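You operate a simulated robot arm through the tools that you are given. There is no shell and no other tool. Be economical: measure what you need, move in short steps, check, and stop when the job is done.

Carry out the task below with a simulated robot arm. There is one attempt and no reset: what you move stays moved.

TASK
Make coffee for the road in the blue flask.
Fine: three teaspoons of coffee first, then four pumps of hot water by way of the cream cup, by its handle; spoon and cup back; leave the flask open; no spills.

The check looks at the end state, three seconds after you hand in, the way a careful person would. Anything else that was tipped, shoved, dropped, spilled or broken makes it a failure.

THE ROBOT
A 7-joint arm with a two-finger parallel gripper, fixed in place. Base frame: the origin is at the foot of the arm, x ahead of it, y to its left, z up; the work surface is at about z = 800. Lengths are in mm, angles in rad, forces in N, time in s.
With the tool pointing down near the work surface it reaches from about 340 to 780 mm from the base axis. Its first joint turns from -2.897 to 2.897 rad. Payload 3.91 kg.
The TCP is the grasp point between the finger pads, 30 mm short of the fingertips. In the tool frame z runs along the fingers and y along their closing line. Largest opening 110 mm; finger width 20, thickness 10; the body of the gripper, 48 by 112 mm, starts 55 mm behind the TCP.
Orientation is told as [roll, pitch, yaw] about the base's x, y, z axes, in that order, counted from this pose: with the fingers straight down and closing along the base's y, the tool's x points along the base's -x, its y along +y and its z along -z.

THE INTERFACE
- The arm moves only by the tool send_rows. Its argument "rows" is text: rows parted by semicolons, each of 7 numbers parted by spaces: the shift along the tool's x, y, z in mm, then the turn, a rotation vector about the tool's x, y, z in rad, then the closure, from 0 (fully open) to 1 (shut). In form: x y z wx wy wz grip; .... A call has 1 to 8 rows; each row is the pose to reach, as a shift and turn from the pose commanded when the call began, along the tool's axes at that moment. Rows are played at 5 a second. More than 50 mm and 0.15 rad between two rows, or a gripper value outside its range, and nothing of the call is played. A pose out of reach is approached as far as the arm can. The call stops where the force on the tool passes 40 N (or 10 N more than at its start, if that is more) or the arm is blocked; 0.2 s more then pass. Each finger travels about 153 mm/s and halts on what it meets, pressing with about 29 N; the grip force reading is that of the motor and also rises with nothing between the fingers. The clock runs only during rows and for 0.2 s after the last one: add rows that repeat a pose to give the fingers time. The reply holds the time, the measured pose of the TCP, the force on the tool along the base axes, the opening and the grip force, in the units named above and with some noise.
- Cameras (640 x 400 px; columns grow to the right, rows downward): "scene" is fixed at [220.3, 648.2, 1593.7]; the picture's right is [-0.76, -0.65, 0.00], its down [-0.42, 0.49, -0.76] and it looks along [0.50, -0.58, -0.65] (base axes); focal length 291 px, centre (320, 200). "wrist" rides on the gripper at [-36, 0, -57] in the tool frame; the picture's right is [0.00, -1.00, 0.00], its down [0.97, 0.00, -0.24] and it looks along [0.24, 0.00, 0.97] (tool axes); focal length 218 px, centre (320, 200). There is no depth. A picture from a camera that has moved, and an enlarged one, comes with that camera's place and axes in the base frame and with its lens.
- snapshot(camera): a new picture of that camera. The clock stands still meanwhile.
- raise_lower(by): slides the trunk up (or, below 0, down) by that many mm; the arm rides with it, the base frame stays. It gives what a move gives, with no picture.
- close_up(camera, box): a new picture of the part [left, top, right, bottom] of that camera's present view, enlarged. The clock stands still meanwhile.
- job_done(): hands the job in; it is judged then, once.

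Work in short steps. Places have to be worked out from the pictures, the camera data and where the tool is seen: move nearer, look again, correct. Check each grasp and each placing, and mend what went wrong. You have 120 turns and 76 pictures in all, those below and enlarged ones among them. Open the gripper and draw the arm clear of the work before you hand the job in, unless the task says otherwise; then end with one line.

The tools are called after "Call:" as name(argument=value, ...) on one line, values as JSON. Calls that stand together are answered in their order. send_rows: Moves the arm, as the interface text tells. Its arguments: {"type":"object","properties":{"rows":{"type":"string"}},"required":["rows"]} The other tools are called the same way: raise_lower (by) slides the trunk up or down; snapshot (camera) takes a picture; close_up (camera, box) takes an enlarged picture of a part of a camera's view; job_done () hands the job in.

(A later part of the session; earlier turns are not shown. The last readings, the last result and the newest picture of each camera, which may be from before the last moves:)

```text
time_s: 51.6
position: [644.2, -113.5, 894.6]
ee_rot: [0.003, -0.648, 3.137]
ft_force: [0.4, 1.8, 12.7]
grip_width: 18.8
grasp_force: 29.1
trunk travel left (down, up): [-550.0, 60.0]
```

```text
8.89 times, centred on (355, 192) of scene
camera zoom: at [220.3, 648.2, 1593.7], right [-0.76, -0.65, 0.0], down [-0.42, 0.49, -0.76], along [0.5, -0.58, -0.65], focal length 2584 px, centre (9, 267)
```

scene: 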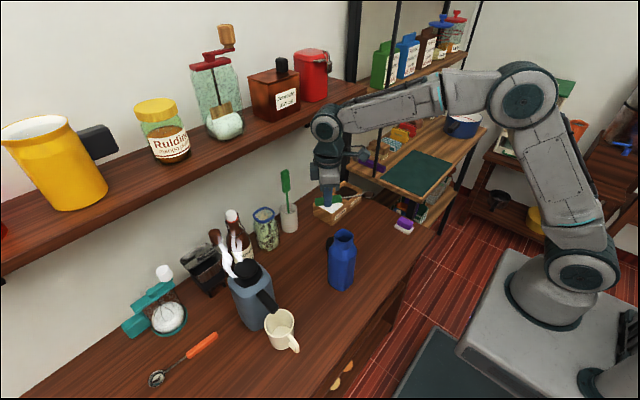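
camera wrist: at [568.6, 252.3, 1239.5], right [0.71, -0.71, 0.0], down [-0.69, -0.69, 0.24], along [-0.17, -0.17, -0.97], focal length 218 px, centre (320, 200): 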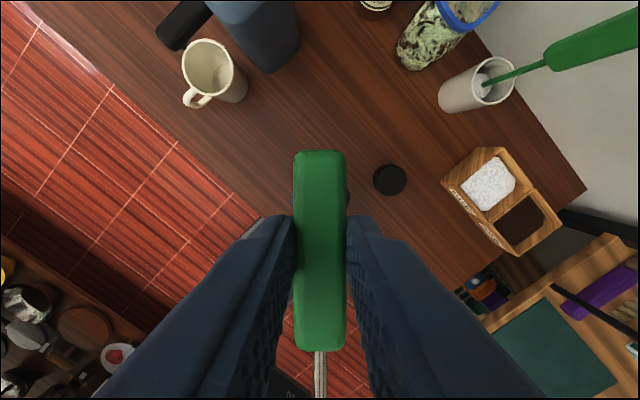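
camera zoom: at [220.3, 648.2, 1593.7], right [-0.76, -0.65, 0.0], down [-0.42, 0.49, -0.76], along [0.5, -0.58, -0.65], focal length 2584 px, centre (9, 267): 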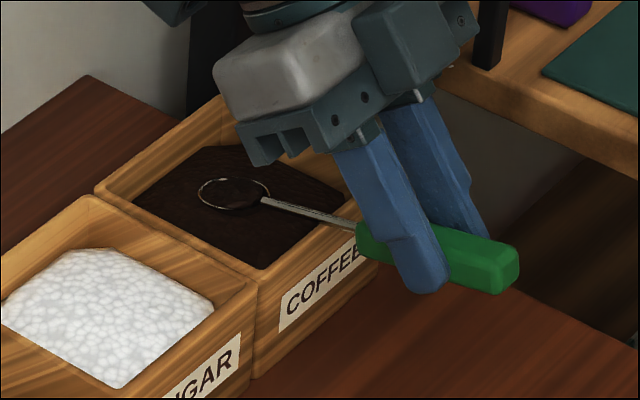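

The bowl is at the surface and filled level; the spoon slipped further in the grip. I level and lift it out to see.

Call:
send_rows(rows="-2 0 -3 0 0.07 0 1; -5 0 -6 0 0.14 0 1; -9.1 0 -11.9 0 0.2 0 1; -12 0 -16 0 0.23 0 1; -12 0 -16 0 0.23 0 1")

Call:
close_up(camera="scene", box=[325, 170, 385, 215])

```text
time_s: 52.8
position: [644.2, -112.9, 914.7]
ee_rot: [-0.001, -0.42, 3.139]
ft_force: [-0.2, -0.2, -0.5]
grip_width: 18.7
grasp_force: 29.2
trunk travel left (down, up): [-550.0, 60.0]
```

```text
8.89 times, centred on (355, 192) of scene
camera zoom: at [220.3, 648.2, 1593.7], right [-0.76, -0.65, 0.0], down [-0.42, 0.49, -0.76], along [0.5, -0.58, -0.65], focal length 2584 px, centre (9, 267)
```

zoom: 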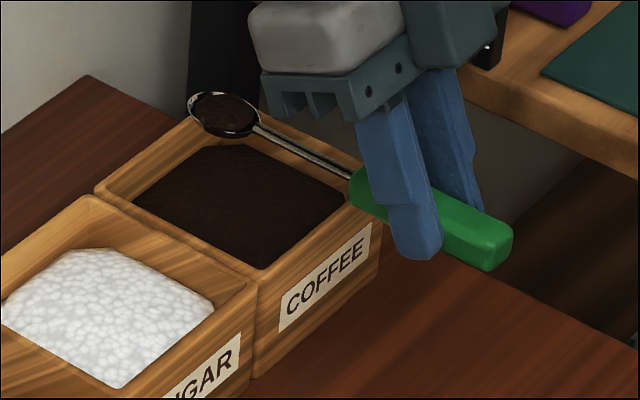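

A third full spoonful. I carry it across the same way with pitch 0.42.

Call:
send_rows(rows="-10 0 -18 0 0 0 1; -30 -10 -36 0.057 0 0.128 1; -50 -21 -54 0.114 0 0.256 1; -70 -32 -72 0.171 0 0.384 1; -90 -43 -88 0.229 0 0.511 1; -110 -54 -102 0.286 0 0.639 1; -130 -64 -114 0.343 0 0.767 1; -148 -73 -125.5 0.4 0 0.895 1")

Call:
send_rows(rows="-27.5 -26 14.4 0.057 0 0.128 1; -55 -52 28.7 0.114 0 0.256 1; -82.6 -78 43 0.171 0 0.384 1; -110 -104 57.5 0.229 0 0.511 1; -138 -130 72 0.286 0 0.639 1; -165 -156 86 0.343 0 0.767 1; -193 -181 100.5 0.4 0 0.895 1; -220.3 -207.5 114.9 0.457 0 1.023 1")

Call:
send_rows(rows="0 0 0 0.052 0 0.116 1; 0 0 0 0.104 0 0.232 1; 0 0 0 0.104 0 0.232 1")

Call:
close_up(camera="scene", box=[290, 190, 390, 260])

```text
time_s: 54.6
position: [561.9, -39.9, 1090.8]
ee_rot: [-0.001, -0.419, 2.157]
ft_force: [0.3, -0.5, -0.6]
grip_width: 18.8
grasp_force: 29.0
trunk travel left (down, up): [-550.0, 60.0]
```

```text
time_s: 56.4
position: [597.3, 283.8, 1074.0]
ee_rot: [0.0, -0.422, 1.04]
ft_force: [-0.5, -0.2, 0.0]
grip_width: 18.6
grasp_force: 28.9
trunk travel left (down, up): [-550.0, 60.0]
```

```text
time_s: 57.2
position: [596.3, 280.2, 1075.0]
ee_rot: [-0.002, -0.42, 0.782]
ft_force: [0.0, -0.1, 0.0]
grip_width: 18.7
grasp_force: 29.2
trunk travel left (down, up): [-550.0, 60.0]
```

```text
5.71 times, centred on (340, 225) of scene
camera zoom: at [220.3, 648.2, 1593.7], right [-0.76, -0.65, 0.0], down [-0.42, 0.49, -0.76], along [0.5, -0.58, -0.65], focal length 1661 px, centre (206, 57)
```

zoom: 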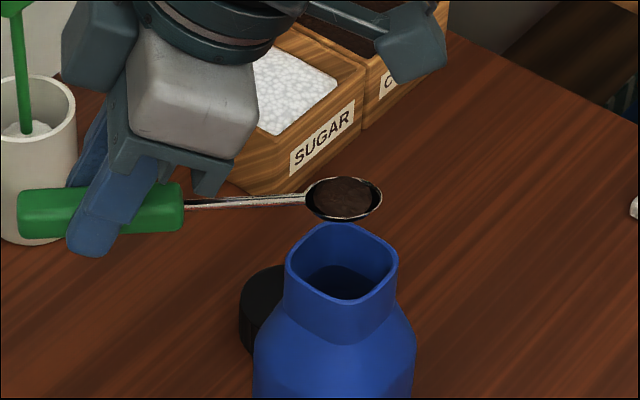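

The bowl is level and right over the mouth. I tip it.

Call:
send_rows(rows="-4.9 -2 -10.9 0 -0.15 0 1; -2.7 -3 -23.8 0 -0.3 0 1; 1.9 -3 -36.4 0 -0.45 0 1; 9 -3 -48.5 0 -0.6 0 1; 18.3 -3 -59.5 0 -0.75 0 1; 29.7 -3 -69.3 0 -0.9 0 1; 42.7 -3 -78.4 0 -1.05 0 1; 56.5 -3 -87.3 0 -1.2 0 1")

Call:
send_rows(rows="0 0 0 0 0 0 1; 0 0 0 0 0 0 1; 0 0 0 0 0 0 1; 0 0 0 0 0 0 1")

Call:
close_up(camera="scene", box=[310, 210, 370, 250])

```text
time_s: 59.0
position: [535.7, 218.2, 1133.1]
ee_rot: [-3.083, -1.515, -2.416]
ft_force: [-0.5, -1.8, 13.8]
grip_width: 19.0
grasp_force: 29.1
trunk travel left (down, up): [-550.0, 60.0]
```

```text
time_s: 60.0
position: [536.0, 218.2, 1132.8]
ee_rot: [-3.093, -1.519, -2.406]
ft_force: [3.0, 2.5, 20.0]
grip_width: 18.8
grasp_force: 28.8
trunk travel left (down, up): [-550.0, 60.0]
```

```text
10.00 times, centred on (340, 230) of scene
camera zoom: at [220.3, 648.2, 1593.7], right [-0.76, -0.65, 0.0], down [-0.42, 0.49, -0.76], along [0.5, -0.58, -0.65], focal length 2907 px, centre (120, -100)
```

zoom: 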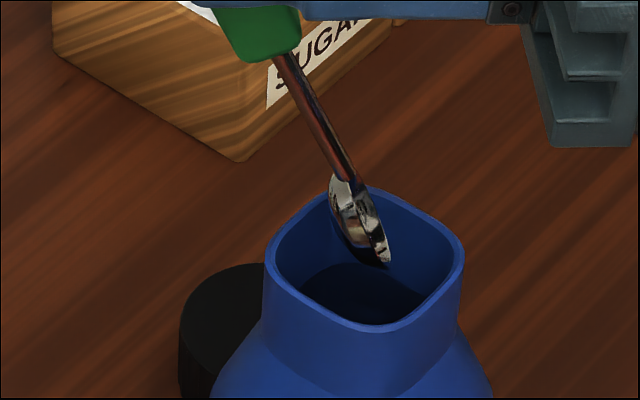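

The spoon's underside is pressing on the back rim with 20 N and nudged the flask slightly. I lift straight up at once.

Call:
send_rows(rows="-8 0 0 0 0 0 1; -20 0 0 0 0 0 1; -45 0 0 0 0 0 1; -45 0 0 0 0 0 1")

Call:
close_up(camera="scene", box=[290, 190, 390, 300])

```text
time_s: 61.0
position: [534.3, 216.7, 1174.5]
ee_rot: [-3.111, -1.522, -2.384]
ft_force: [0.3, 0.4, -0.7]
grip_width: 18.7
grasp_force: 28.7
trunk travel left (down, up): [-550.0, 60.0]
```

```text
3.64 times, centred on (340, 245) of scene
camera zoom: at [220.3, 648.2, 1593.7], right [-0.76, -0.65, 0.0], down [-0.42, 0.49, -0.76], along [0.5, -0.58, -0.65], focal length 1057 px, centre (247, 36)
```

zoom: 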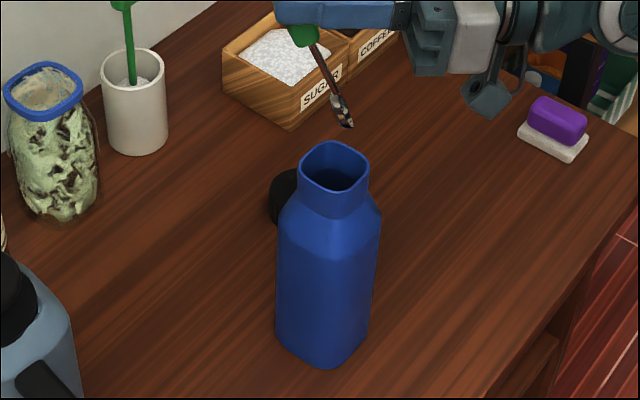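

The flask still stands upright in place, and the bowl is empty. I level the spoon again before taking it back.

Call:
send_rows(rows="0 0 0 0 0.15 0 1; 0 0 0 0 0.3 0 1; 0 0 0 0 0.45 0 1; 0 0 0 0 0.6 0 1; 0 0 0 0 0.75 0 1; 0 0 0 0 0.9 0 1; 0 0 0 0 1.05 0 1; 0 0 0 0 1.2 0 1")

Call:
close_up(camera="scene", box=[280, 120, 410, 260])

```text
time_s: 62.8
position: [535.4, 216.6, 1175.9]
ee_rot: [-0.002, -0.419, 0.785]
ft_force: [-0.4, -0.2, -0.2]
grip_width: 18.8
grasp_force: 29.2
trunk travel left (down, up): [-550.0, 60.0]
```

```text
2.86 times, centred on (345, 190) of scene
camera zoom: at [220.3, 648.2, 1593.7], right [-0.76, -0.65, 0.0], down [-0.42, 0.49, -0.76], along [0.5, -0.58, -0.65], focal length 831 px, centre (249, 229)
```

zoom: 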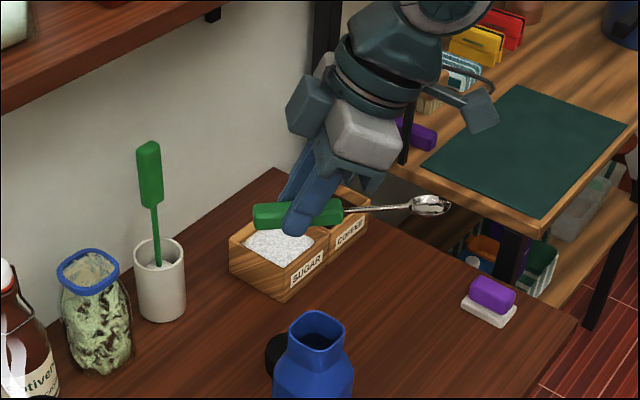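

The spoon is level. I carry it back above its original resting place.

Call:
send_rows(rows="31 -23 17 0.043 0 0.096 1; 62 -46 34 0.086 0 0.192 1; 93 -69 51 0.129 0 0.288 1; 124.5 -91.6 68 0.172 0 0.384 1; 156 -114.5 85 0.215 0 0.481 1; 187 -137 102 0.258 0 0.577 1; 218 -160 119 0.3 0 0.673 1; 249 -183.2 136.3 0.3435 0 0.769 1")

Call:
close_up(camera="scene", box=[320, 160, 440, 280])

```text
time_s: 64.6
position: [542.4, -36.4, 948.7]
ee_rot: [-0.002, -0.424, -0.06]
ft_force: [0.8, 0.3, -0.2]
grip_width: 19.0
grasp_force: 29.3
trunk travel left (down, up): [-550.0, 60.0]
```

```text
3.33 times, centred on (380, 220) of scene
camera zoom: at [220.3, 648.2, 1593.7], right [-0.76, -0.65, 0.0], down [-0.42, 0.49, -0.76], along [0.5, -0.58, -0.65], focal length 969 px, centre (120, 133)
```

zoom: 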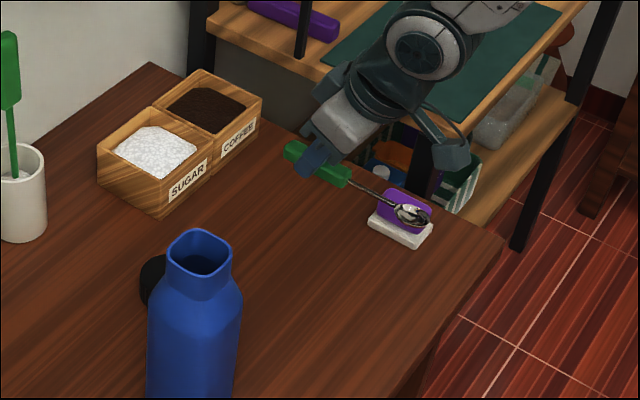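

I lower it to just above the table.

Call:
send_rows(rows="16 1 36 0 0 0 1; 32 2 72 0 0 0 1; 42 2 95 0 0 0 1; 46 2 104.5 0 0 0 1; 46 2 104.5 0 0 0 1")

Call:
close_up(camera="scene", box=[340, 200, 430, 270])

```text
time_s: 65.8
position: [543.4, -33.9, 836.5]
ee_rot: [-0.003, -0.423, -0.059]
ft_force: [-0.2, 0.0, -0.8]
grip_width: 18.7
grasp_force: 29.2
trunk travel left (down, up): [-550.0, 60.0]
```

```text
5.71 times, centred on (385, 235) of scene
camera zoom: at [220.3, 648.2, 1593.7], right [-0.76, -0.65, 0.0], down [-0.42, 0.49, -0.76], along [0.5, -0.58, -0.65], focal length 1661 px, centre (-51, 0)
```

zoom: 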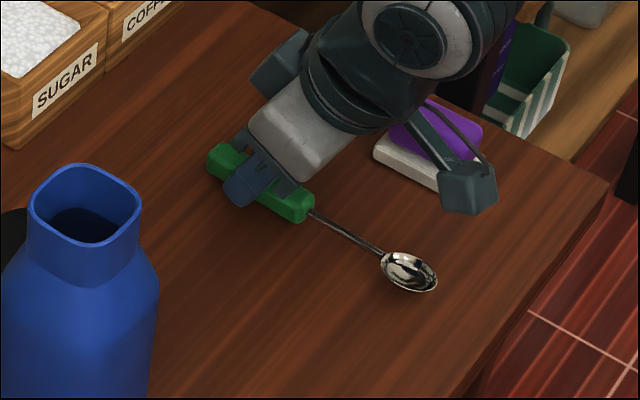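

Lower the last 3 mm, open, and draw back along the fingers.

Call:
send_rows(rows="0.6 0 1.4 0 0 0 1; 1.2 0 2.8 0 0 0 1; 1.2 0 2.8 0 0 0 0.8; 1.2 0 2.8 0 0 0 0.5; 1.2 0 2.8 0 0 0 0.5; -10 0 -30 0 0 0 0.5; -30 0 -70 0 0 0 0.5; -45 0 -105 0 0 0 0.5")

Call:
close_up(camera="scene", box=[340, 200, 430, 270])

```text
time_s: 67.6
position: [540.9, -31.6, 951.5]
ee_rot: [0.001, -0.422, -0.058]
ft_force: [0.4, 0.3, 0.3]
grip_width: 55.1
grasp_force: 0.1
trunk travel left (down, up): [-550.0, 60.0]
```

```text
5.71 times, centred on (385, 235) of scene
camera zoom: at [220.3, 648.2, 1593.7], right [-0.76, -0.65, 0.0], down [-0.42, 0.49, -0.76], along [0.5, -0.58, -0.65], focal length 1661 px, centre (-51, 0)
```

zoom: 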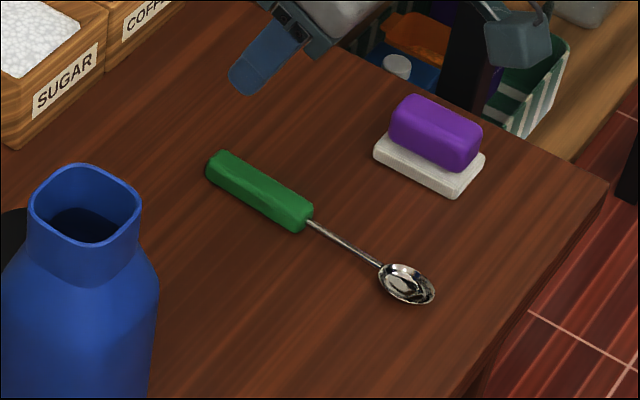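

The spoon is back where it lay. Now I level the tool and move up and left to view the pump pot and cup.

Call:
send_rows(rows="-5 10 -35 0 0.05 0 0.5; -10 25 -70 0 0.1 0 0.5; -14 50 -105 0 0.16 0 0.3; -19 80 -140 0 0.22 0 0.3; -24 110 -170 0 0.28 0 0.3; -29 140 -195 0 0.34 0 0.2; -34 170 -217 0 0.39 0 0; -38 200 -235 0 0.42 0 0")

Call:
send_rows(rows="0 35 0 0 0 -0.058 0; 0 70 0 0 0 -0.058 0; 0 105 0 0 0 -0.058 0; 0 140 0 0 0 -0.058 0; 0 140 0 0 0 -0.058 0")

Call:
snapshot(camera="wrist")

Call:
close_up(camera="scene", box=[210, 220, 330, 360])

```text
time_s: 69.4
position: [489.8, 170.7, 1178.6]
ee_rot: [-0.003, -0.002, -0.058]
ft_force: [-0.1, 0.4, 0.3]
grip_width: 110.1
grasp_force: 0.0
trunk travel left (down, up): [-550.0, 60.0]
```

```text
time_s: 70.6
position: [499.8, 310.9, 1180.5]
ee_rot: [0.0, -0.001, -0.001]
ft_force: [-0.2, 0.6, -0.1]
grip_width: 110.1
grasp_force: 0.2
trunk travel left (down, up): [-550.0, 60.0]
```

```text
30 pictures are left
camera wrist: at [535.7, 310.5, 1237.0], right [0.0, -1.0, 0.0], down [-0.97, 0.0, 0.24], along [-0.24, 0.0, -0.97], focal length 218 px, centre (320, 200)
```

wrist: 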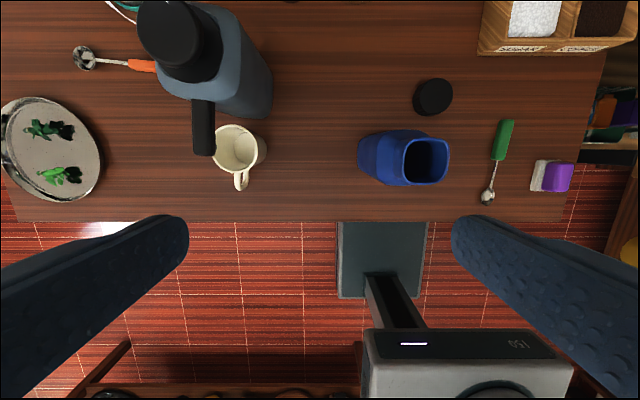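

```text
2.86 times, centred on (270, 290) of scene
camera zoom: at [220.3, 648.2, 1593.7], right [-0.76, -0.65, 0.0], down [-0.42, 0.49, -0.76], along [0.5, -0.58, -0.65], focal length 831 px, centre (463, -57)
```

zoom: 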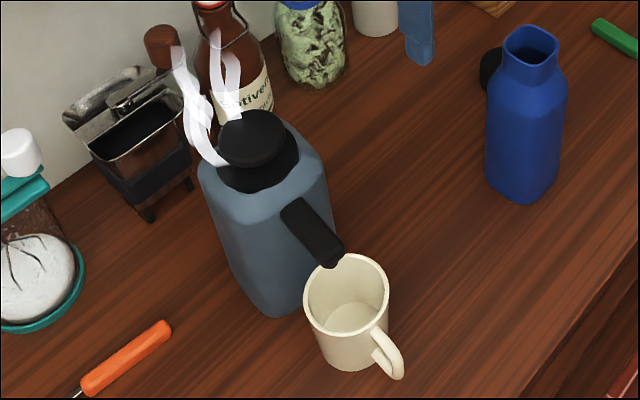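

From triangulation: the pump button is at about (629,440) with its top near z≈1022, the spout tip near (531,453,966), and the cup rim centre near (530,442,875), so the cup already stands under the spout. I close the fingers and approach the button tilted so the hand stays out from under the shelf.

Call:
send_rows(rows="-15 20 0 0 0 -0.15 0.5; -30 40 0 0 0 -0.3 1; -45 60 0 0 0 -0.45 1; -60 80 0 0 0 -0.6 1; -60 80 0 0 0 -0.6 1")

Call:
send_rows(rows="-17 0 10 0 -0.15 0 1; -34 0.5 35 0 -0.3 0 1; -51 0.8 65 0 -0.45 0 1; -67.4 1.1 95 0 -0.6 0 1; -67.4 1.1 108 0 -0.6 0 1; -67.4 1.1 108 0 -0.6 0 1")

Call:
close_up(camera="scene", box=[200, 200, 310, 340])

Call:
snapshot(camera="wrist")

```text
time_s: 71.8
position: [560.3, 389.9, 1178.5]
ee_rot: [-0.003, -0.002, 0.601]
ft_force: [0.2, 0.2, 0.2]
grip_width: 0.0
grasp_force: 28.6
trunk travel left (down, up): [-550.0, 60.0]
```

```text
time_s: 73.2
position: [613.0, 428.0, 1071.8]
ee_rot: [-0.002, -0.6, 0.602]
ft_force: [0.4, -0.2, 0.3]
grip_width: 0.0
grasp_force: 29.0
trunk travel left (down, up): [-550.0, 60.0]
```

```text
2.86 times, centred on (255, 270) of scene
camera zoom: at [220.3, 648.2, 1593.7], right [-0.76, -0.65, 0.0], down [-0.42, 0.49, -0.76], along [0.5, -0.58, -0.65], focal length 831 px, centre (506, 0)
```

zoom: 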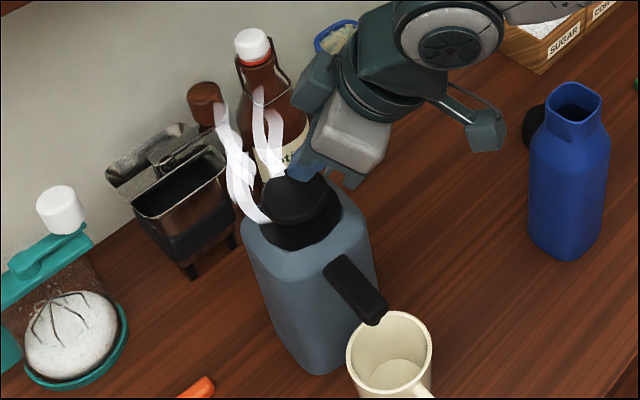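

```text
27 pictures are left
camera wrist: at [611.6, 426.5, 1138.3], right [0.56, -0.83, 0.0], down [-0.77, -0.53, -0.35], along [0.29, 0.2, -0.94], focal length 218 px, centre (320, 200)
```

wrist: 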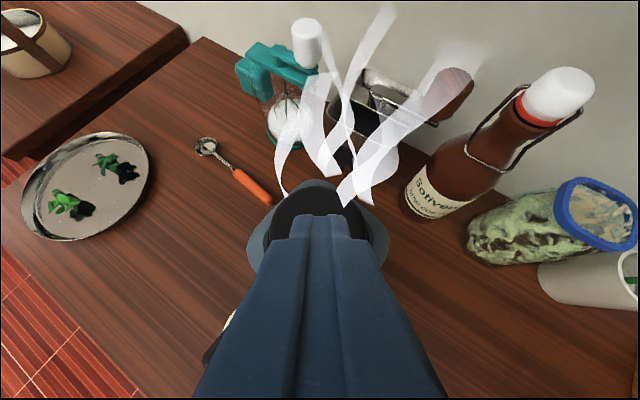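

The fingertips are over the button centre. I lower gently to find contact and stroke.

Call:
send_rows(rows="5.6 0 8.2 0 0 0 1; 11.3 0 16.5 0 0 0 1; 14 0 20.6 0 0 0 1; 17 0 24.7 0 0 0 1")

```text
time_s: 74.2
position: [615.4, 429.5, 1042.8]
ee_rot: [-0.001, -0.602, 0.601]
ft_force: [-0.1, 1.4, 3.9]
grip_width: 0.0
grasp_force: 28.7
trunk travel left (down, up): [-550.0, 60.0]
```

Contact has begun (3.9 N) at TCP z≈1043. I press further step by step.

Call:
send_rows(rows="3.4 0 5 0 0 0 1; 6.8 0 9.9 0 0 0 1; 10.2 0 14.9 0 0 0 1; 10.2 0 14.9 0 0 0 1")

Call:
close_up(camera="scene", box=[200, 200, 310, 340])

```text
time_s: 75.2
position: [614.1, 428.8, 1030.1]
ee_rot: [-0.002, -0.614, 0.603]
ft_force: [3.1, 2.8, 36.8]
grip_width: 0.2
grasp_force: 29.1
trunk travel left (down, up): [-550.0, 60.0]
```

```text
2.86 times, centred on (255, 270) of scene
camera zoom: at [220.3, 648.2, 1593.7], right [-0.76, -0.65, 0.0], down [-0.42, 0.49, -0.76], along [0.5, -0.58, -0.65], focal length 831 px, centre (506, 0)
```

zoom: 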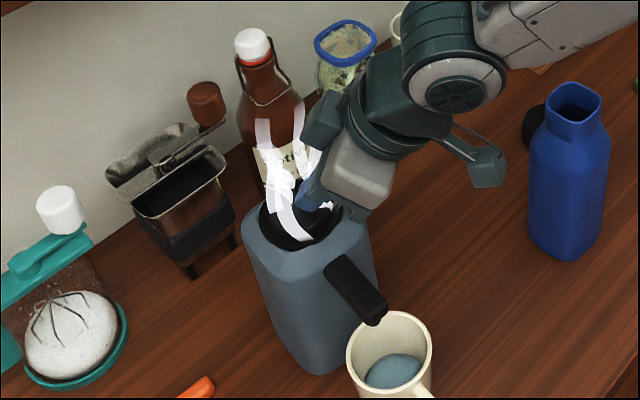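

One pump: water is in the cup. I release fully and check that the button rose.

Call:
send_rows(rows="-5.6 0 -8.2 0 0 0 1; -11.3 0 -16.5 0 0 0 1; -17 0 -24.7 0 0 0 1; -17 0 -24.7 0 0 0 1; -17 0 -24.7 0 0 0 1")

Call:
close_up(camera="scene", box=[200, 200, 310, 340])

```text
time_s: 76.4
position: [615.2, 427.7, 1052.8]
ee_rot: [-0.001, -0.599, 0.599]
ft_force: [0.1, 0.1, -1.0]
grip_width: 0.0
grasp_force: 29.3
trunk travel left (down, up): [-550.0, 60.0]
```

```text
2.86 times, centred on (255, 270) of scene
camera zoom: at [220.3, 648.2, 1593.7], right [-0.76, -0.65, 0.0], down [-0.42, 0.49, -0.76], along [0.5, -0.58, -0.65], focal length 831 px, centre (506, 0)
```

zoom: 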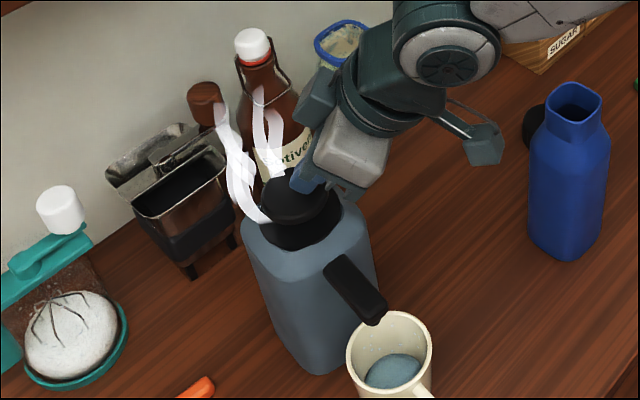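

The button rose fully. Second pump: press to about the same depth, hold, and release.

Call:
send_rows(rows="6.8 0 9.9 0 0 0 1; 11.3 0 16.5 0 0 0 1; 15.8 0 23.1 0 0 0 1; 15.8 0 23.1 0 0 0 1; 10 0 14.5 0 0 0 1; 0 0 0 0 0 0 1; 0 0 0 0 0 0 1")

Call:
close_up(camera="scene", box=[200, 200, 310, 340])

```text
time_s: 78.0
position: [614.3, 429.2, 1052.3]
ee_rot: [-0.002, -0.598, 0.6]
ft_force: [-0.2, 0.0, -0.2]
grip_width: 0.0
grasp_force: 28.7
trunk travel left (down, up): [-550.0, 60.0]
```

```text
2.86 times, centred on (255, 270) of scene
camera zoom: at [220.3, 648.2, 1593.7], right [-0.76, -0.65, 0.0], down [-0.42, 0.49, -0.76], along [0.5, -0.58, -0.65], focal length 831 px, centre (506, 0)
```

zoom: 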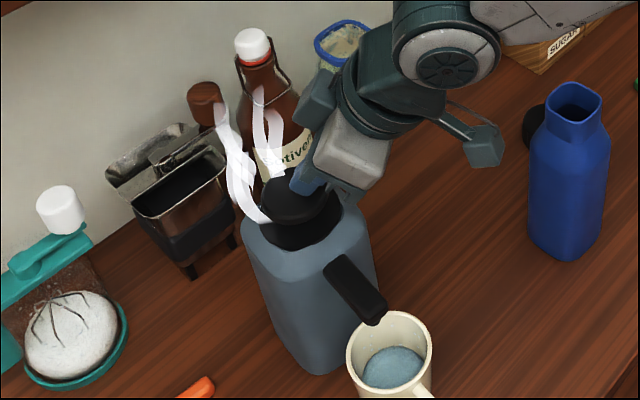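

The level rose: two pumps. I do the third with the identical stroke.

Call:
send_rows(rows="6.8 0 9.9 0 0 0 1; 11.3 0 16.5 0 0 0 1; 15.8 0 23.1 0 0 0 1; 15.8 0 23.1 0 0 0 1; 10 0 14.5 0 0 0 1; 0 0 0 0 0 0 1; 0 0 0 0 0 0 1")

Call:
close_up(camera="scene", box=[260, 290, 310, 350])

```text
time_s: 79.6
position: [613.6, 430.2, 1054.6]
ee_rot: [-0.002, -0.6, 0.603]
ft_force: [0.5, 0.2, 0.5]
grip_width: 0.0
grasp_force: 28.7
trunk travel left (down, up): [-550.0, 60.0]
```

```text
6.67 times, centred on (285, 320) of scene
camera zoom: at [220.3, 648.2, 1593.7], right [-0.76, -0.65, 0.0], down [-0.42, 0.49, -0.76], along [0.5, -0.58, -0.65], focal length 1938 px, centre (553, -600)
```

zoom: 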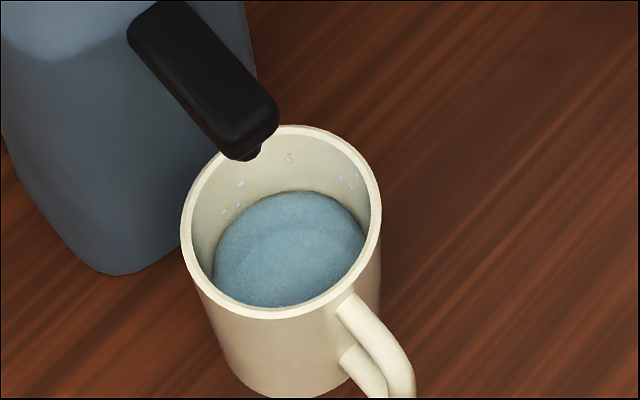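

Three pumps; the cup is about half full with room. Fourth and last pump.

Call:
send_rows(rows="6.8 0 9.9 0 0 0 1; 11.3 0 16.5 0 0 0 1; 15.8 0 23.1 0 0 0 1; 15.8 0 23.1 0 0 0 1; 10 0 14.5 0 0 0 1; 0 0 0 0 0 0 1; 0 0 0 0 0 0 1")

Call:
close_up(camera="scene", box=[260, 290, 310, 350])

```text
time_s: 81.2
position: [613.9, 429.7, 1052.6]
ee_rot: [-0.002, -0.598, 0.603]
ft_force: [0.2, 0.4, 0.1]
grip_width: 0.0
grasp_force: 28.6
trunk travel left (down, up): [-550.0, 60.0]
```

```text
6.67 times, centred on (285, 320) of scene
camera zoom: at [220.3, 648.2, 1593.7], right [-0.76, -0.65, 0.0], down [-0.42, 0.49, -0.76], along [0.5, -0.58, -0.65], focal length 1938 px, centre (553, -600)
```

zoom: 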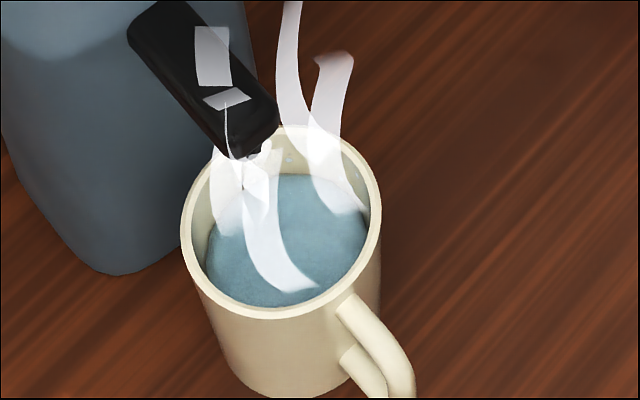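

Four pumps are in and the cup is about two-thirds full. I rise off the pump and turn the hand to yaw ≈2.85, so that the cup will be on the tool's +x side and the camera clears the spout.

Call:
send_rows(rows="-11 0 -16.5 0 0 0 1; -14 5 -50 0 0.12 0 1; -5 12 -82 0 0.24 0 0.8; 4 19 -105 0 0.36 0 0.6; 12 25 -126 0 0.48 0 0.4; 20 31.7 -147 0 0.6 0 0.4")

Call:
send_rows(rows="2 7 5 0 0 -0.14 0.4; 4 14 10 0 0 -0.28 0.4; 5 22 15 0 0 -0.42 0.4; 7 29 20 0 0 -0.56 0.4; 9 36 25 0 0 -0.7 0.4; 11 43 30 0 0 -0.84 0.4; 12 50 35 0 0 -0.98 0.4; 13.7 57.9 40 0 0 -1.12 0.4")

Call:
send_rows(rows="0 0 0 0 0 -0.14 0.4; 0 0 0 0 0 -0.28 0.4; 0 0 0 0 0 -0.42 0.4; 0 0 0 0 0 -0.56 0.4; 0 0 0 0 0 -0.7 0.4; 0 0 0 0 0 -0.84 0.4; 0 0 0 0 0 -0.98 0.4; 0 0 0 0 0 -1.12 0.4")

Call:
snapshot(camera="wrist")

```text
time_s: 82.6
position: [515.4, 400.1, 1164.8]
ee_rot: [-0.001, -0.001, 0.601]
ft_force: [-0.9, 0.4, 0.4]
grip_width: 66.0
grasp_force: 0.1
trunk travel left (down, up): [-550.0, 60.0]
```

```text
time_s: 84.4
position: [471.0, 440.9, 1123.0]
ee_rot: [-0.005, 0.002, 1.723]
ft_force: [1.0, 0.0, -0.5]
grip_width: 66.2
grasp_force: 0.0
trunk travel left (down, up): [-550.0, 60.0]
```

```text
time_s: 86.2
position: [469.9, 438.6, 1123.5]
ee_rot: [0.0, 0.002, 2.84]
ft_force: [-0.1, 0.8, 0.2]
grip_width: 66.2
grasp_force: 0.1
trunk travel left (down, up): [-550.0, 60.0]
```

```text
21 pictures are left
camera wrist: at [436.1, 449.6, 1181.0], right [0.3, 0.96, 0.0], down [0.93, -0.29, 0.24], along [0.23, -0.07, -0.97], focal length 218 px, centre (320, 200)
```

wrist: 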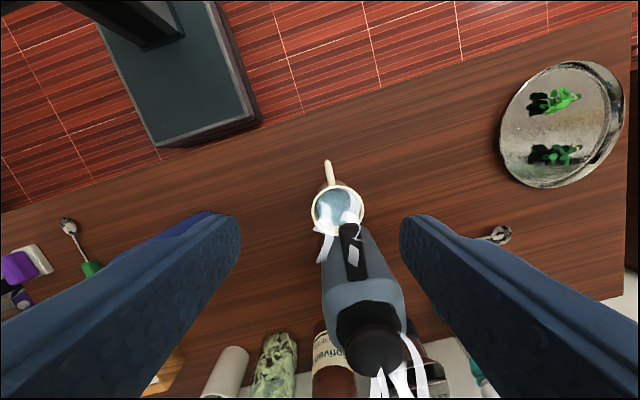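

The cup rim centre is near (533,448) with its rim at z≈855; the handle points toward the robot, from x≈495 out to x≈462 at y≈451. I align yaw to 3.04 and come down above the handle to look again.

Call:
send_rows(rows="0 -4 40 0 0 -0.1 0.5; -1 -8 80 0 0 -0.2 0.5; -1 -12 120 0 0 -0.2 0.5; -1.7 -12 155 0 0 -0.2 0.5; -1.7 -12 180 0 0 -0.2 0.5; -1.7 -12 180 0 0 -0.2 0.5")

Call:
snapshot(camera="wrist")

Call:
close_up(camera="scene", box=[230, 250, 340, 370])

```text
time_s: 87.6
position: [473.0, 450.6, 943.3]
ee_rot: [-0.001, 0.002, 3.04]
ft_force: [-0.1, -0.4, -0.2]
grip_width: 55.3
grasp_force: 0.1
trunk travel left (down, up): [-550.0, 60.0]
```

```text
20 pictures are left
camera wrist: at [437.5, 454.9, 1000.4], right [0.1, 0.99, 0.0], down [0.97, -0.1, 0.24], along [0.24, -0.03, -0.97], focal length 218 px, centre (320, 200)
```

wrist: 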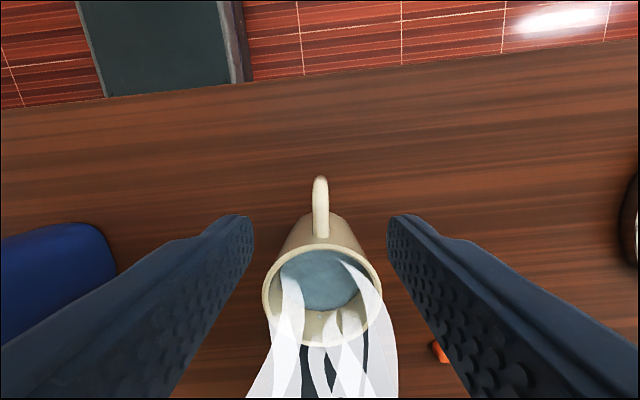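

```text
3.33 times, centred on (285, 310) of scene
camera zoom: at [220.3, 648.2, 1593.7], right [-0.76, -0.65, 0.0], down [-0.42, 0.49, -0.76], along [0.5, -0.58, -0.65], focal length 969 px, centre (437, -167)
```

zoom: 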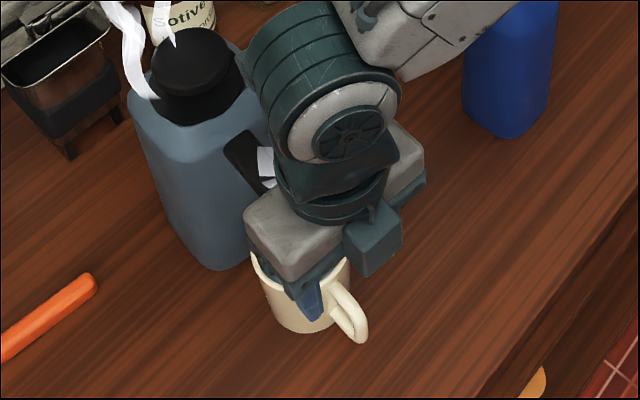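

The handle's line is centred between the open fingers. I descend in two stages, watching the gap to the spout.

Call:
send_rows(rows="-1 0 25 0 0 0 0.5; -3 0 50 0 0 0 0.6; -3 0 70 0 0 0 0.6; -3 0 70 0 0 0 0.6")

Call:
close_up(camera="scene", box=[230, 250, 340, 370])

```text
time_s: 88.6
position: [470.0, 451.7, 872.3]
ee_rot: [0.0, 0.002, 3.042]
ft_force: [0.7, -1.3, -0.7]
grip_width: 44.2
grasp_force: 0.1
trunk travel left (down, up): [-550.0, 60.0]
```

```text
3.33 times, centred on (285, 310) of scene
camera zoom: at [220.3, 648.2, 1593.7], right [-0.76, -0.65, 0.0], down [-0.42, 0.49, -0.76], along [0.5, -0.58, -0.65], focal length 969 px, centre (437, -167)
```

zoom: 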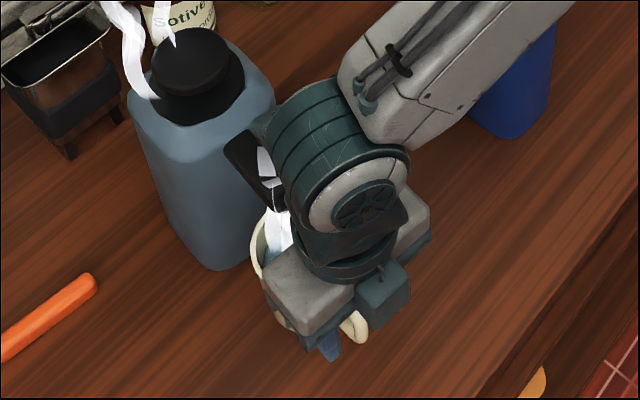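

Still clear. I descend to TCP z≈840 and close on the handle.

Call:
send_rows(rows="0 0 12 0 0 0 0.6; 0 0 24 0 0 0 0.6; 0 0 32 0 0 0 0.6; 0 0 32 0 0 0 0.8; 0 0 32 0 0 0 1; 0 0 32 0 0 0 1; 0 0 32 0 0 0 1")

Call:
snapshot(camera="wrist")

```text
time_s: 89.2
position: [474.2, 455.1, 859.0]
ee_rot: [-0.015, 0.017, 3.041]
ft_force: [-2.5, 1.0, 18.8]
grip_width: 43.9
grasp_force: 0.1
trunk travel left (down, up): [-550.0, 60.0]
stopped in row 3: the force on the tool passed its limit (the readings are from after the stop); the commanded pose is now the measured one
```

```text
17 pictures are left
camera wrist: at [435.7, 457.6, 915.8], right [0.1, 0.99, 0.01], down [0.96, -0.1, 0.26], along [0.26, -0.01, -0.97], focal length 218 px, centre (320, 200)
```

wrist: 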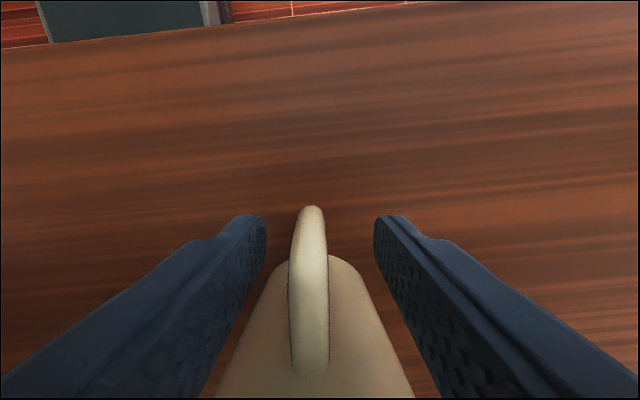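

Something stopped the descent at z≈859. I back up a little and look at what it was.

Call:
send_rows(rows="0 0 -6 0 0 0 0.6; 0 0 -6 0 0 0 0.6")

Call:
close_up(camera="scene", box=[250, 270, 320, 360])

```text
time_s: 89.8
position: [472.5, 454.6, 860.4]
ee_rot: [-0.006, 0.012, 3.039]
ft_force: [-0.9, -0.7, -0.1]
grip_width: 44.0
grasp_force: 0.1
trunk travel left (down, up): [-550.0, 60.0]
```

```text
4.44 times, centred on (285, 315) of scene
camera zoom: at [220.3, 648.2, 1593.7], right [-0.76, -0.65, 0.0], down [-0.42, 0.49, -0.76], along [0.5, -0.58, -0.65], focal length 1292 px, centre (476, -311)
```

zoom: 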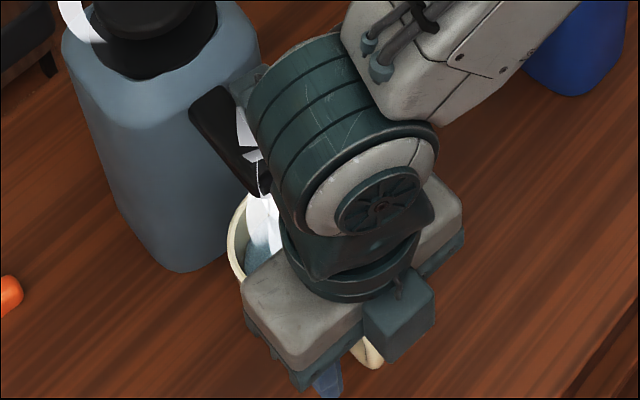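

The rim triangulates to z≈885 and the spout sits close above, so a vertical hand is too tight on that side. I rise, lean the hand back toward the robot by 0.4 rad with the fingers pointing slightly forward, and recentre on the handle.

Call:
send_rows(rows="0 0 -30 0 0 0 0.6; -2 2 -30 0 0.13 0 0.6; -4 4 -30 0 0.27 0 0.6; -5.6 4.1 -30 0 0.4 0 0.6; -5.6 4.1 -15 0 0.4 0 0.6; -5.6 4.1 -5 0 0.4 0 0.6; -5.6 4.1 -5 0 0.4 0 0.6")

Call:
snapshot(camera="wrist")

```text
time_s: 91.5
position: [466.6, 451.9, 866.2]
ee_rot: [-0.011, 0.413, 3.035]
ft_force: [0.2, 0.7, -0.4]
grip_width: 44.1
grasp_force: 0.0
trunk travel left (down, up): [-550.0, 60.0]
```

```text
15 pictures are left
camera wrist: at [410.9, 455.9, 904.3], right [0.1, 0.99, 0.01], down [0.79, -0.09, 0.61], along [0.61, -0.05, -0.79], focal length 218 px, centre (320, 200)
```

wrist: 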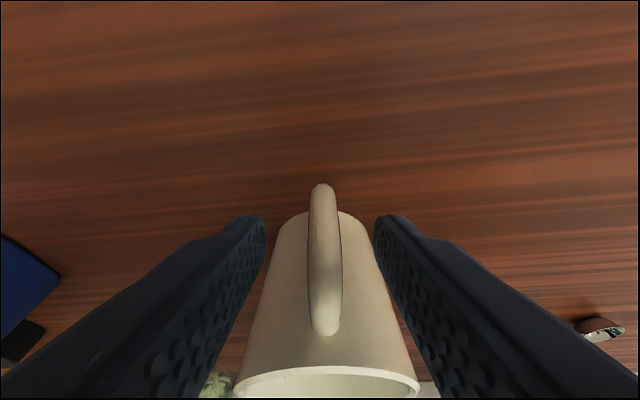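

The handle is centred between the fingers with z≈824–874. I drop 17 mm and close on it.

Call:
send_rows(rows="-3.5 0 8 0 0 0 0.6; -7 0 16 0 0 0 0.6; -7 0 16 0 0 0 0.75; -7 0 16 0 0 0 0.9; -7 0 16 0 0 0 1; -7 0 16 0 0 0 1; -7 0 16 0 0 0 1")

Call:
snapshot(camera="wrist")

```text
time_s: 93.0
position: [465.2, 451.1, 848.3]
ee_rot: [-0.01, 0.412, 3.036]
ft_force: [0.7, 1.4, 0.1]
grip_width: 10.6
grasp_force: 28.9
trunk travel left (down, up): [-550.0, 60.0]
```

```text
14 pictures are left
camera wrist: at [409.8, 456.0, 887.0], right [0.1, 0.99, 0.01], down [0.79, -0.09, 0.61], along [0.61, -0.05, -0.79], focal length 218 px, centre (320, 200)
```

wrist: 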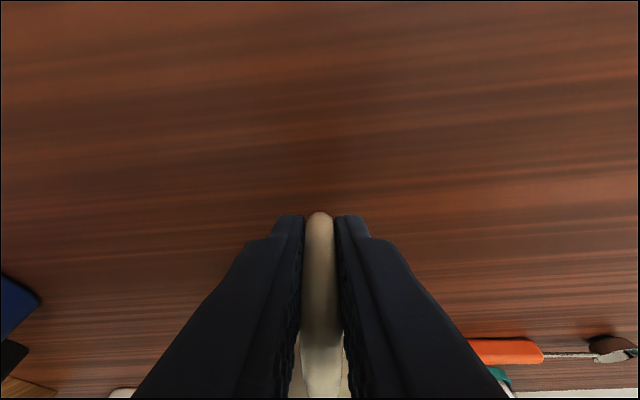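

The handle is firmly held (10.6 mm). I lift 15 mm gently and draw the cup out from under the spout.

Call:
send_rows(rows="1.6 0 -3.7 0 0 0 1; 4 0 -9.2 0 0 0 1; 6 0 -13.7 0 0 0 1; -0.9 0 -16.7 0 0 0 1; -10 0 -20.7 0 0 0 1; -21.5 0 -25.7 0 0 0 1; -35.2 0 -31.7 0 0 0 1; -49 0 -37.7 0 0 0 1")

Call:
close_up(camera="scene", box=[240, 260, 340, 380])

```text
time_s: 94.8
position: [406.0, 456.3, 864.3]
ee_rot: [-0.009, 0.413, 3.038]
ft_force: [0.2, 0.0, -2.6]
grip_width: 10.5
grasp_force: 28.8
trunk travel left (down, up): [-550.0, 60.0]
```

```text
3.33 times, centred on (290, 320) of scene
camera zoom: at [220.3, 648.2, 1593.7], right [-0.76, -0.65, 0.0], down [-0.42, 0.49, -0.76], along [0.5, -0.58, -0.65], focal length 969 px, centre (420, -200)
```

zoom: 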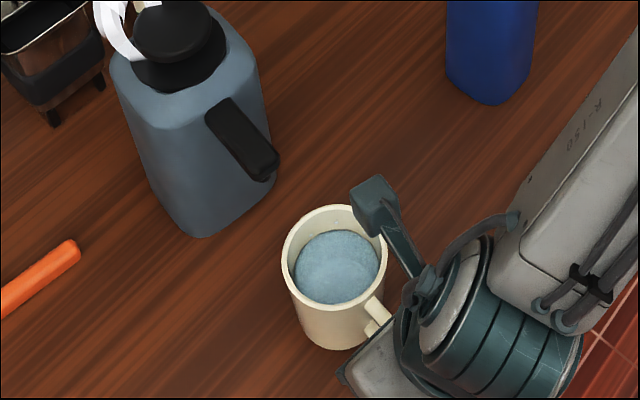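

The cup is out and level, and the jug is undisturbed. I raise it straight up, clear of everything.

Call:
send_rows(rows="6 3 -14 0 0 0 1; 16 7 -38 0 0 0 1; 27 12 -64 0 0 0 1; 38 17 -90 0 0 0 1; 49 22 -116 0 0 0 1; 60 27 -142 0 0 0 1; 72 32 -169 0 0 0 1; 82.2 36.4 -194.3 0 0 0 1")

```text
time_s: 96.7
position: [399.6, 418.2, 1074.3]
ee_rot: [-0.011, 0.412, 3.037]
ft_force: [-0.3, -0.7, -3.3]
grip_width: 10.6
grasp_force: 28.5
trunk travel left (down, up): [-550.0, 60.0]
```

Now I turn the cup about the vertical toward the flask, slowly, in two calls.

Call:
send_rows(rows="10 1.2 2.8 -0.0485 0 0.111 1; 20 2.4 5.6 -0.097 0 0.222 1; 30 3.6 8.4 -0.1455 0 0.333 1; 39.5 4.8 11.2 -0.194 0 0.4445 1; 49 6 14 -0.2425 0 0.5556 1; 59 7.2 16.8 -0.291 0 0.667 1; 69 8.4 19.6 -0.3395 0 0.778 1; 79 9.6 22.5 -0.388 0 0.889 1")

Call:
send_rows(rows="14 -4.5 6 -0.0485 0 0.111 1; 28 -9 12 -0.097 0 0.222 1; 42 -13.6 18.3 -0.1455 0 0.333 1; 56 -18.2 24.4 -0.194 0 0.4445 1; 70 -22.8 30.5 -0.2425 0 0.5556 1; 84 -27.3 36.6 -0.291 0 0.667 1; 98 -32 42.7 -0.3395 0 0.778 1; 111.7 -36.4 48.8 -0.388 0 0.889 1")

Call:
snapshot(camera="scene")

```text
time_s: 98.5
position: [481.4, 401.4, 1085.1]
ee_rot: [-0.005, 0.405, 2.066]
ft_force: [0.0, 0.0, -3.0]
grip_width: 10.5
grasp_force: 29.1
trunk travel left (down, up): [-550.0, 60.0]
```

```text
time_s: 100.2
position: [572.4, 310.9, 1084.3]
ee_rot: [0.003, 0.403, 1.097]
ft_force: [0.2, -0.9, -2.6]
grip_width: 10.4
grasp_force: 29.0
trunk travel left (down, up): [-550.0, 60.0]
```

```text
12 pictures are left
```

scene: 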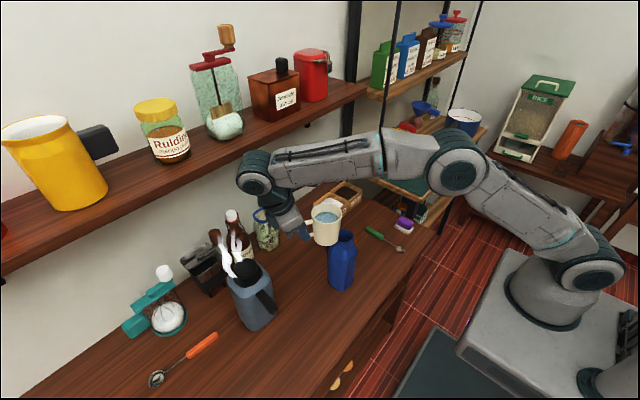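

The cup hangs level above and behind the flask. I pre-tilt it to 0.4 rad (below the spilling angle) with the lip drawn over the near edge of the mouth, then check.

Call:
send_rows(rows="-14 0 11 0 -0.08 0 1; -28.8 1 21.7 0 -0.15 0 1; -30 1 26 0 -0.22 0 1; -30.6 1 30.7 0 -0.3 0 1; -24 1 29 0 -0.35 0 1; -16.3 1 27.6 0 -0.4 0 1; -16.3 1 27.6 0 -0.4 0 1")

Call:
close_up(camera="scene", box=[295, 195, 375, 275])

```text
time_s: 101.8
position: [572.2, 315.2, 1052.2]
ee_rot: [0.002, 0.0, 1.099]
ft_force: [-0.5, 0.2, -3.5]
grip_width: 10.7
grasp_force: 28.7
trunk travel left (down, up): [-550.0, 60.0]
```

```text
5.00 times, centred on (335, 235) of scene
camera zoom: at [220.3, 648.2, 1593.7], right [-0.76, -0.65, 0.0], down [-0.42, 0.49, -0.76], along [0.5, -0.58, -0.65], focal length 1454 px, centre (245, 25)
```

zoom: 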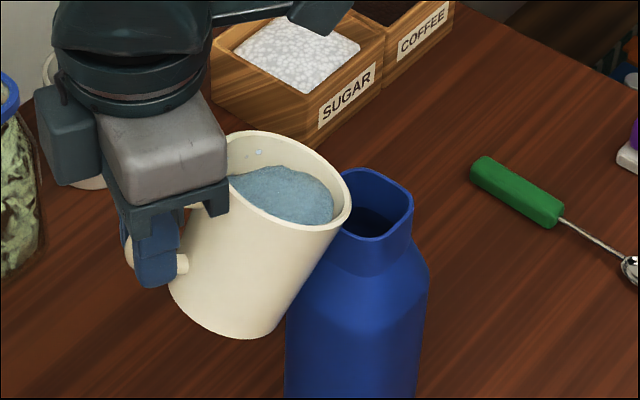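

The view shows water close to the lip but not spilling, with the lip at the near side of the mouth. I raise it a touch, shift 3 mm sideways and 4 mm forward, and tilt to 0.5.

Call:
send_rows(rows="1 -2 -8 0 0 0 1; 3 -3 -12 0 -0.05 0 1; 5 -3 -18.8 0 -0.1 0 1; 5 -3 -18.8 0 -0.1 0 1; 5 -3 -18.8 0 -0.1 0 1")

Call:
close_up(camera="scene", box=[295, 195, 375, 275])

```text
time_s: 103.0
position: [572.3, 311.4, 1071.1]
ee_rot: [0.005, -0.096, 1.099]
ft_force: [0.1, 0.2, -3.3]
grip_width: 10.7
grasp_force: 29.3
trunk travel left (down, up): [-550.0, 60.0]
```

```text
5.00 times, centred on (335, 235) of scene
camera zoom: at [220.3, 648.2, 1593.7], right [-0.76, -0.65, 0.0], down [-0.42, 0.49, -0.76], along [0.5, -0.58, -0.65], focal length 1454 px, centre (245, 25)
```

zoom: 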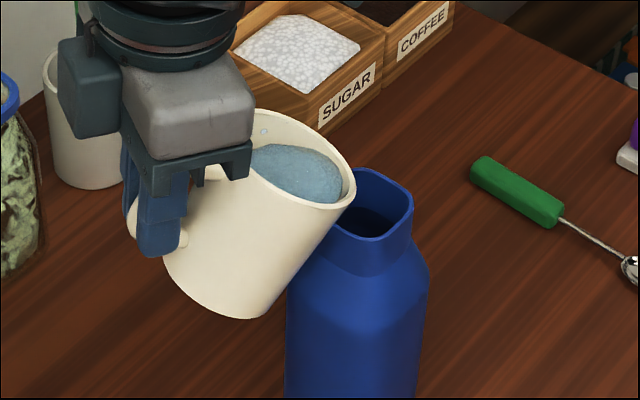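

Geometry checks out: the true lip point is roughly 18 mm behind the mouth centre and slightly toward the camera. I shift 5 mm forward and 3 mm sideways, and tilt to about 0.6 to start the flow.

Call:
send_rows(rows="3 -3 0 0 0 0 1; 5.9 -3 0.2 0 -0.05 0 1; 6.5 -3 -5.1 0 -0.1 0 1; 6.5 -3 -5.1 0 -0.1 0 1")

Call:
close_up(camera="scene", box=[305, 205, 365, 255])

```text
time_s: 104.0
position: [572.1, 303.0, 1076.3]
ee_rot: [0.002, -0.198, 1.1]
ft_force: [0.2, 0.3, -3.2]
grip_width: 10.5
grasp_force: 28.4
trunk travel left (down, up): [-550.0, 60.0]
```

```text
8.00 times, centred on (335, 230) of scene
camera zoom: at [220.3, 648.2, 1593.7], right [-0.76, -0.65, 0.0], down [-0.42, 0.49, -0.76], along [0.5, -0.58, -0.65], focal length 2326 px, centre (200, -40)
```

zoom: 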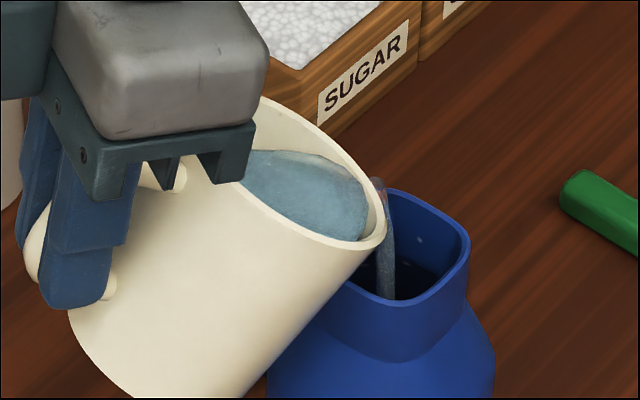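

The stream falls cleanly into the mouth. I continue slowly, shifting slightly farther over the centre and letting it drain between steps.

Call:
send_rows(rows="1.5 -2 -1.5 0 -0.02 0 1; 2.5 -3 -3.5 0 -0.05 0 1; 2.5 -3 -3.5 0 -0.05 0 1; 4.7 -3 -7.2 0 -0.1 0 1; 4.7 -3 -7.2 0 -0.1 0 1; 6.6 -3 -10.5 0 -0.15 0 1; 6.6 -3 -10.5 0 -0.15 0 1; 8.6 -3 -13.8 0 -0.2 0 1")

Call:
close_up(camera="scene", box=[305, 205, 365, 255])

```text
time_s: 105.8
position: [568.7, 292.3, 1087.2]
ee_rot: [0.003, -0.399, 1.098]
ft_force: [-0.4, -0.8, -2.8]
grip_width: 10.8
grasp_force: 28.6
trunk travel left (down, up): [-550.0, 60.0]
```

```text
8.00 times, centred on (335, 230) of scene
camera zoom: at [220.3, 648.2, 1593.7], right [-0.76, -0.65, 0.0], down [-0.42, 0.49, -0.76], along [0.5, -0.58, -0.65], focal length 2326 px, centre (200, -40)
```

zoom: 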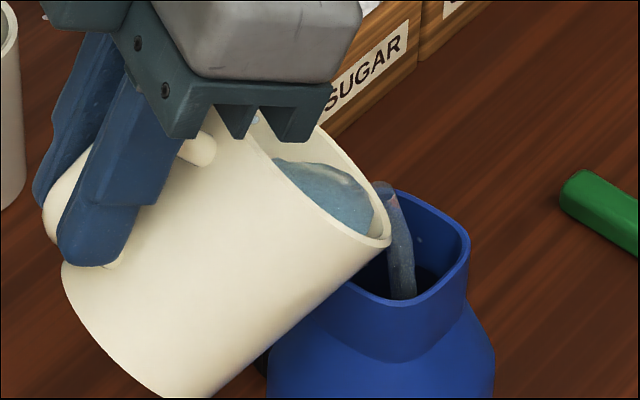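

The stream is well centred. I continue tilting slowly toward 1.0 rad.

Call:
send_rows(rows="0.6 0 -4.8 0 -0.05 0 1; 0.6 0 -4.8 0 -0.05 0 1; 1.4 0 -9.6 0 -0.1 0 1; 1.4 0 -9.6 0 -0.1 0 1; 2.7 0 -13.8 0 -0.15 0 1; 2.7 0 -13.8 0 -0.15 0 1; 4.2 0 -18.1 0 -0.2 0 1; 4.2 0 -18.1 0 -0.2 0 1")

Call:
close_up(camera="scene", box=[305, 205, 365, 255])

```text
time_s: 107.7
position: [564.7, 280.0, 1101.9]
ee_rot: [0.004, -0.597, 1.097]
ft_force: [0.6, -0.1, -2.7]
grip_width: 10.7
grasp_force: 29.1
trunk travel left (down, up): [-550.0, 60.0]
```

```text
8.00 times, centred on (335, 230) of scene
camera zoom: at [220.3, 648.2, 1593.7], right [-0.76, -0.65, 0.0], down [-0.42, 0.49, -0.76], along [0.5, -0.58, -0.65], focal length 2326 px, centre (200, -40)
```

zoom: 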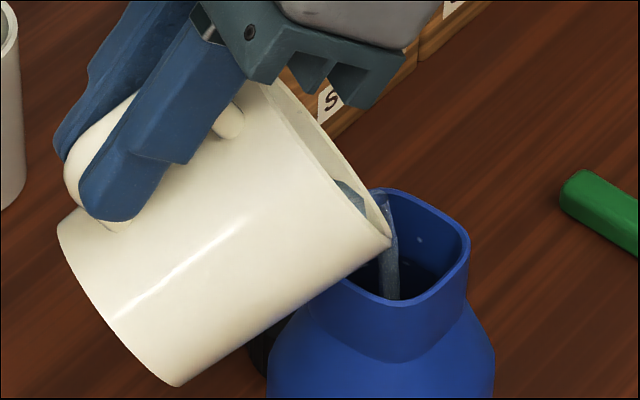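

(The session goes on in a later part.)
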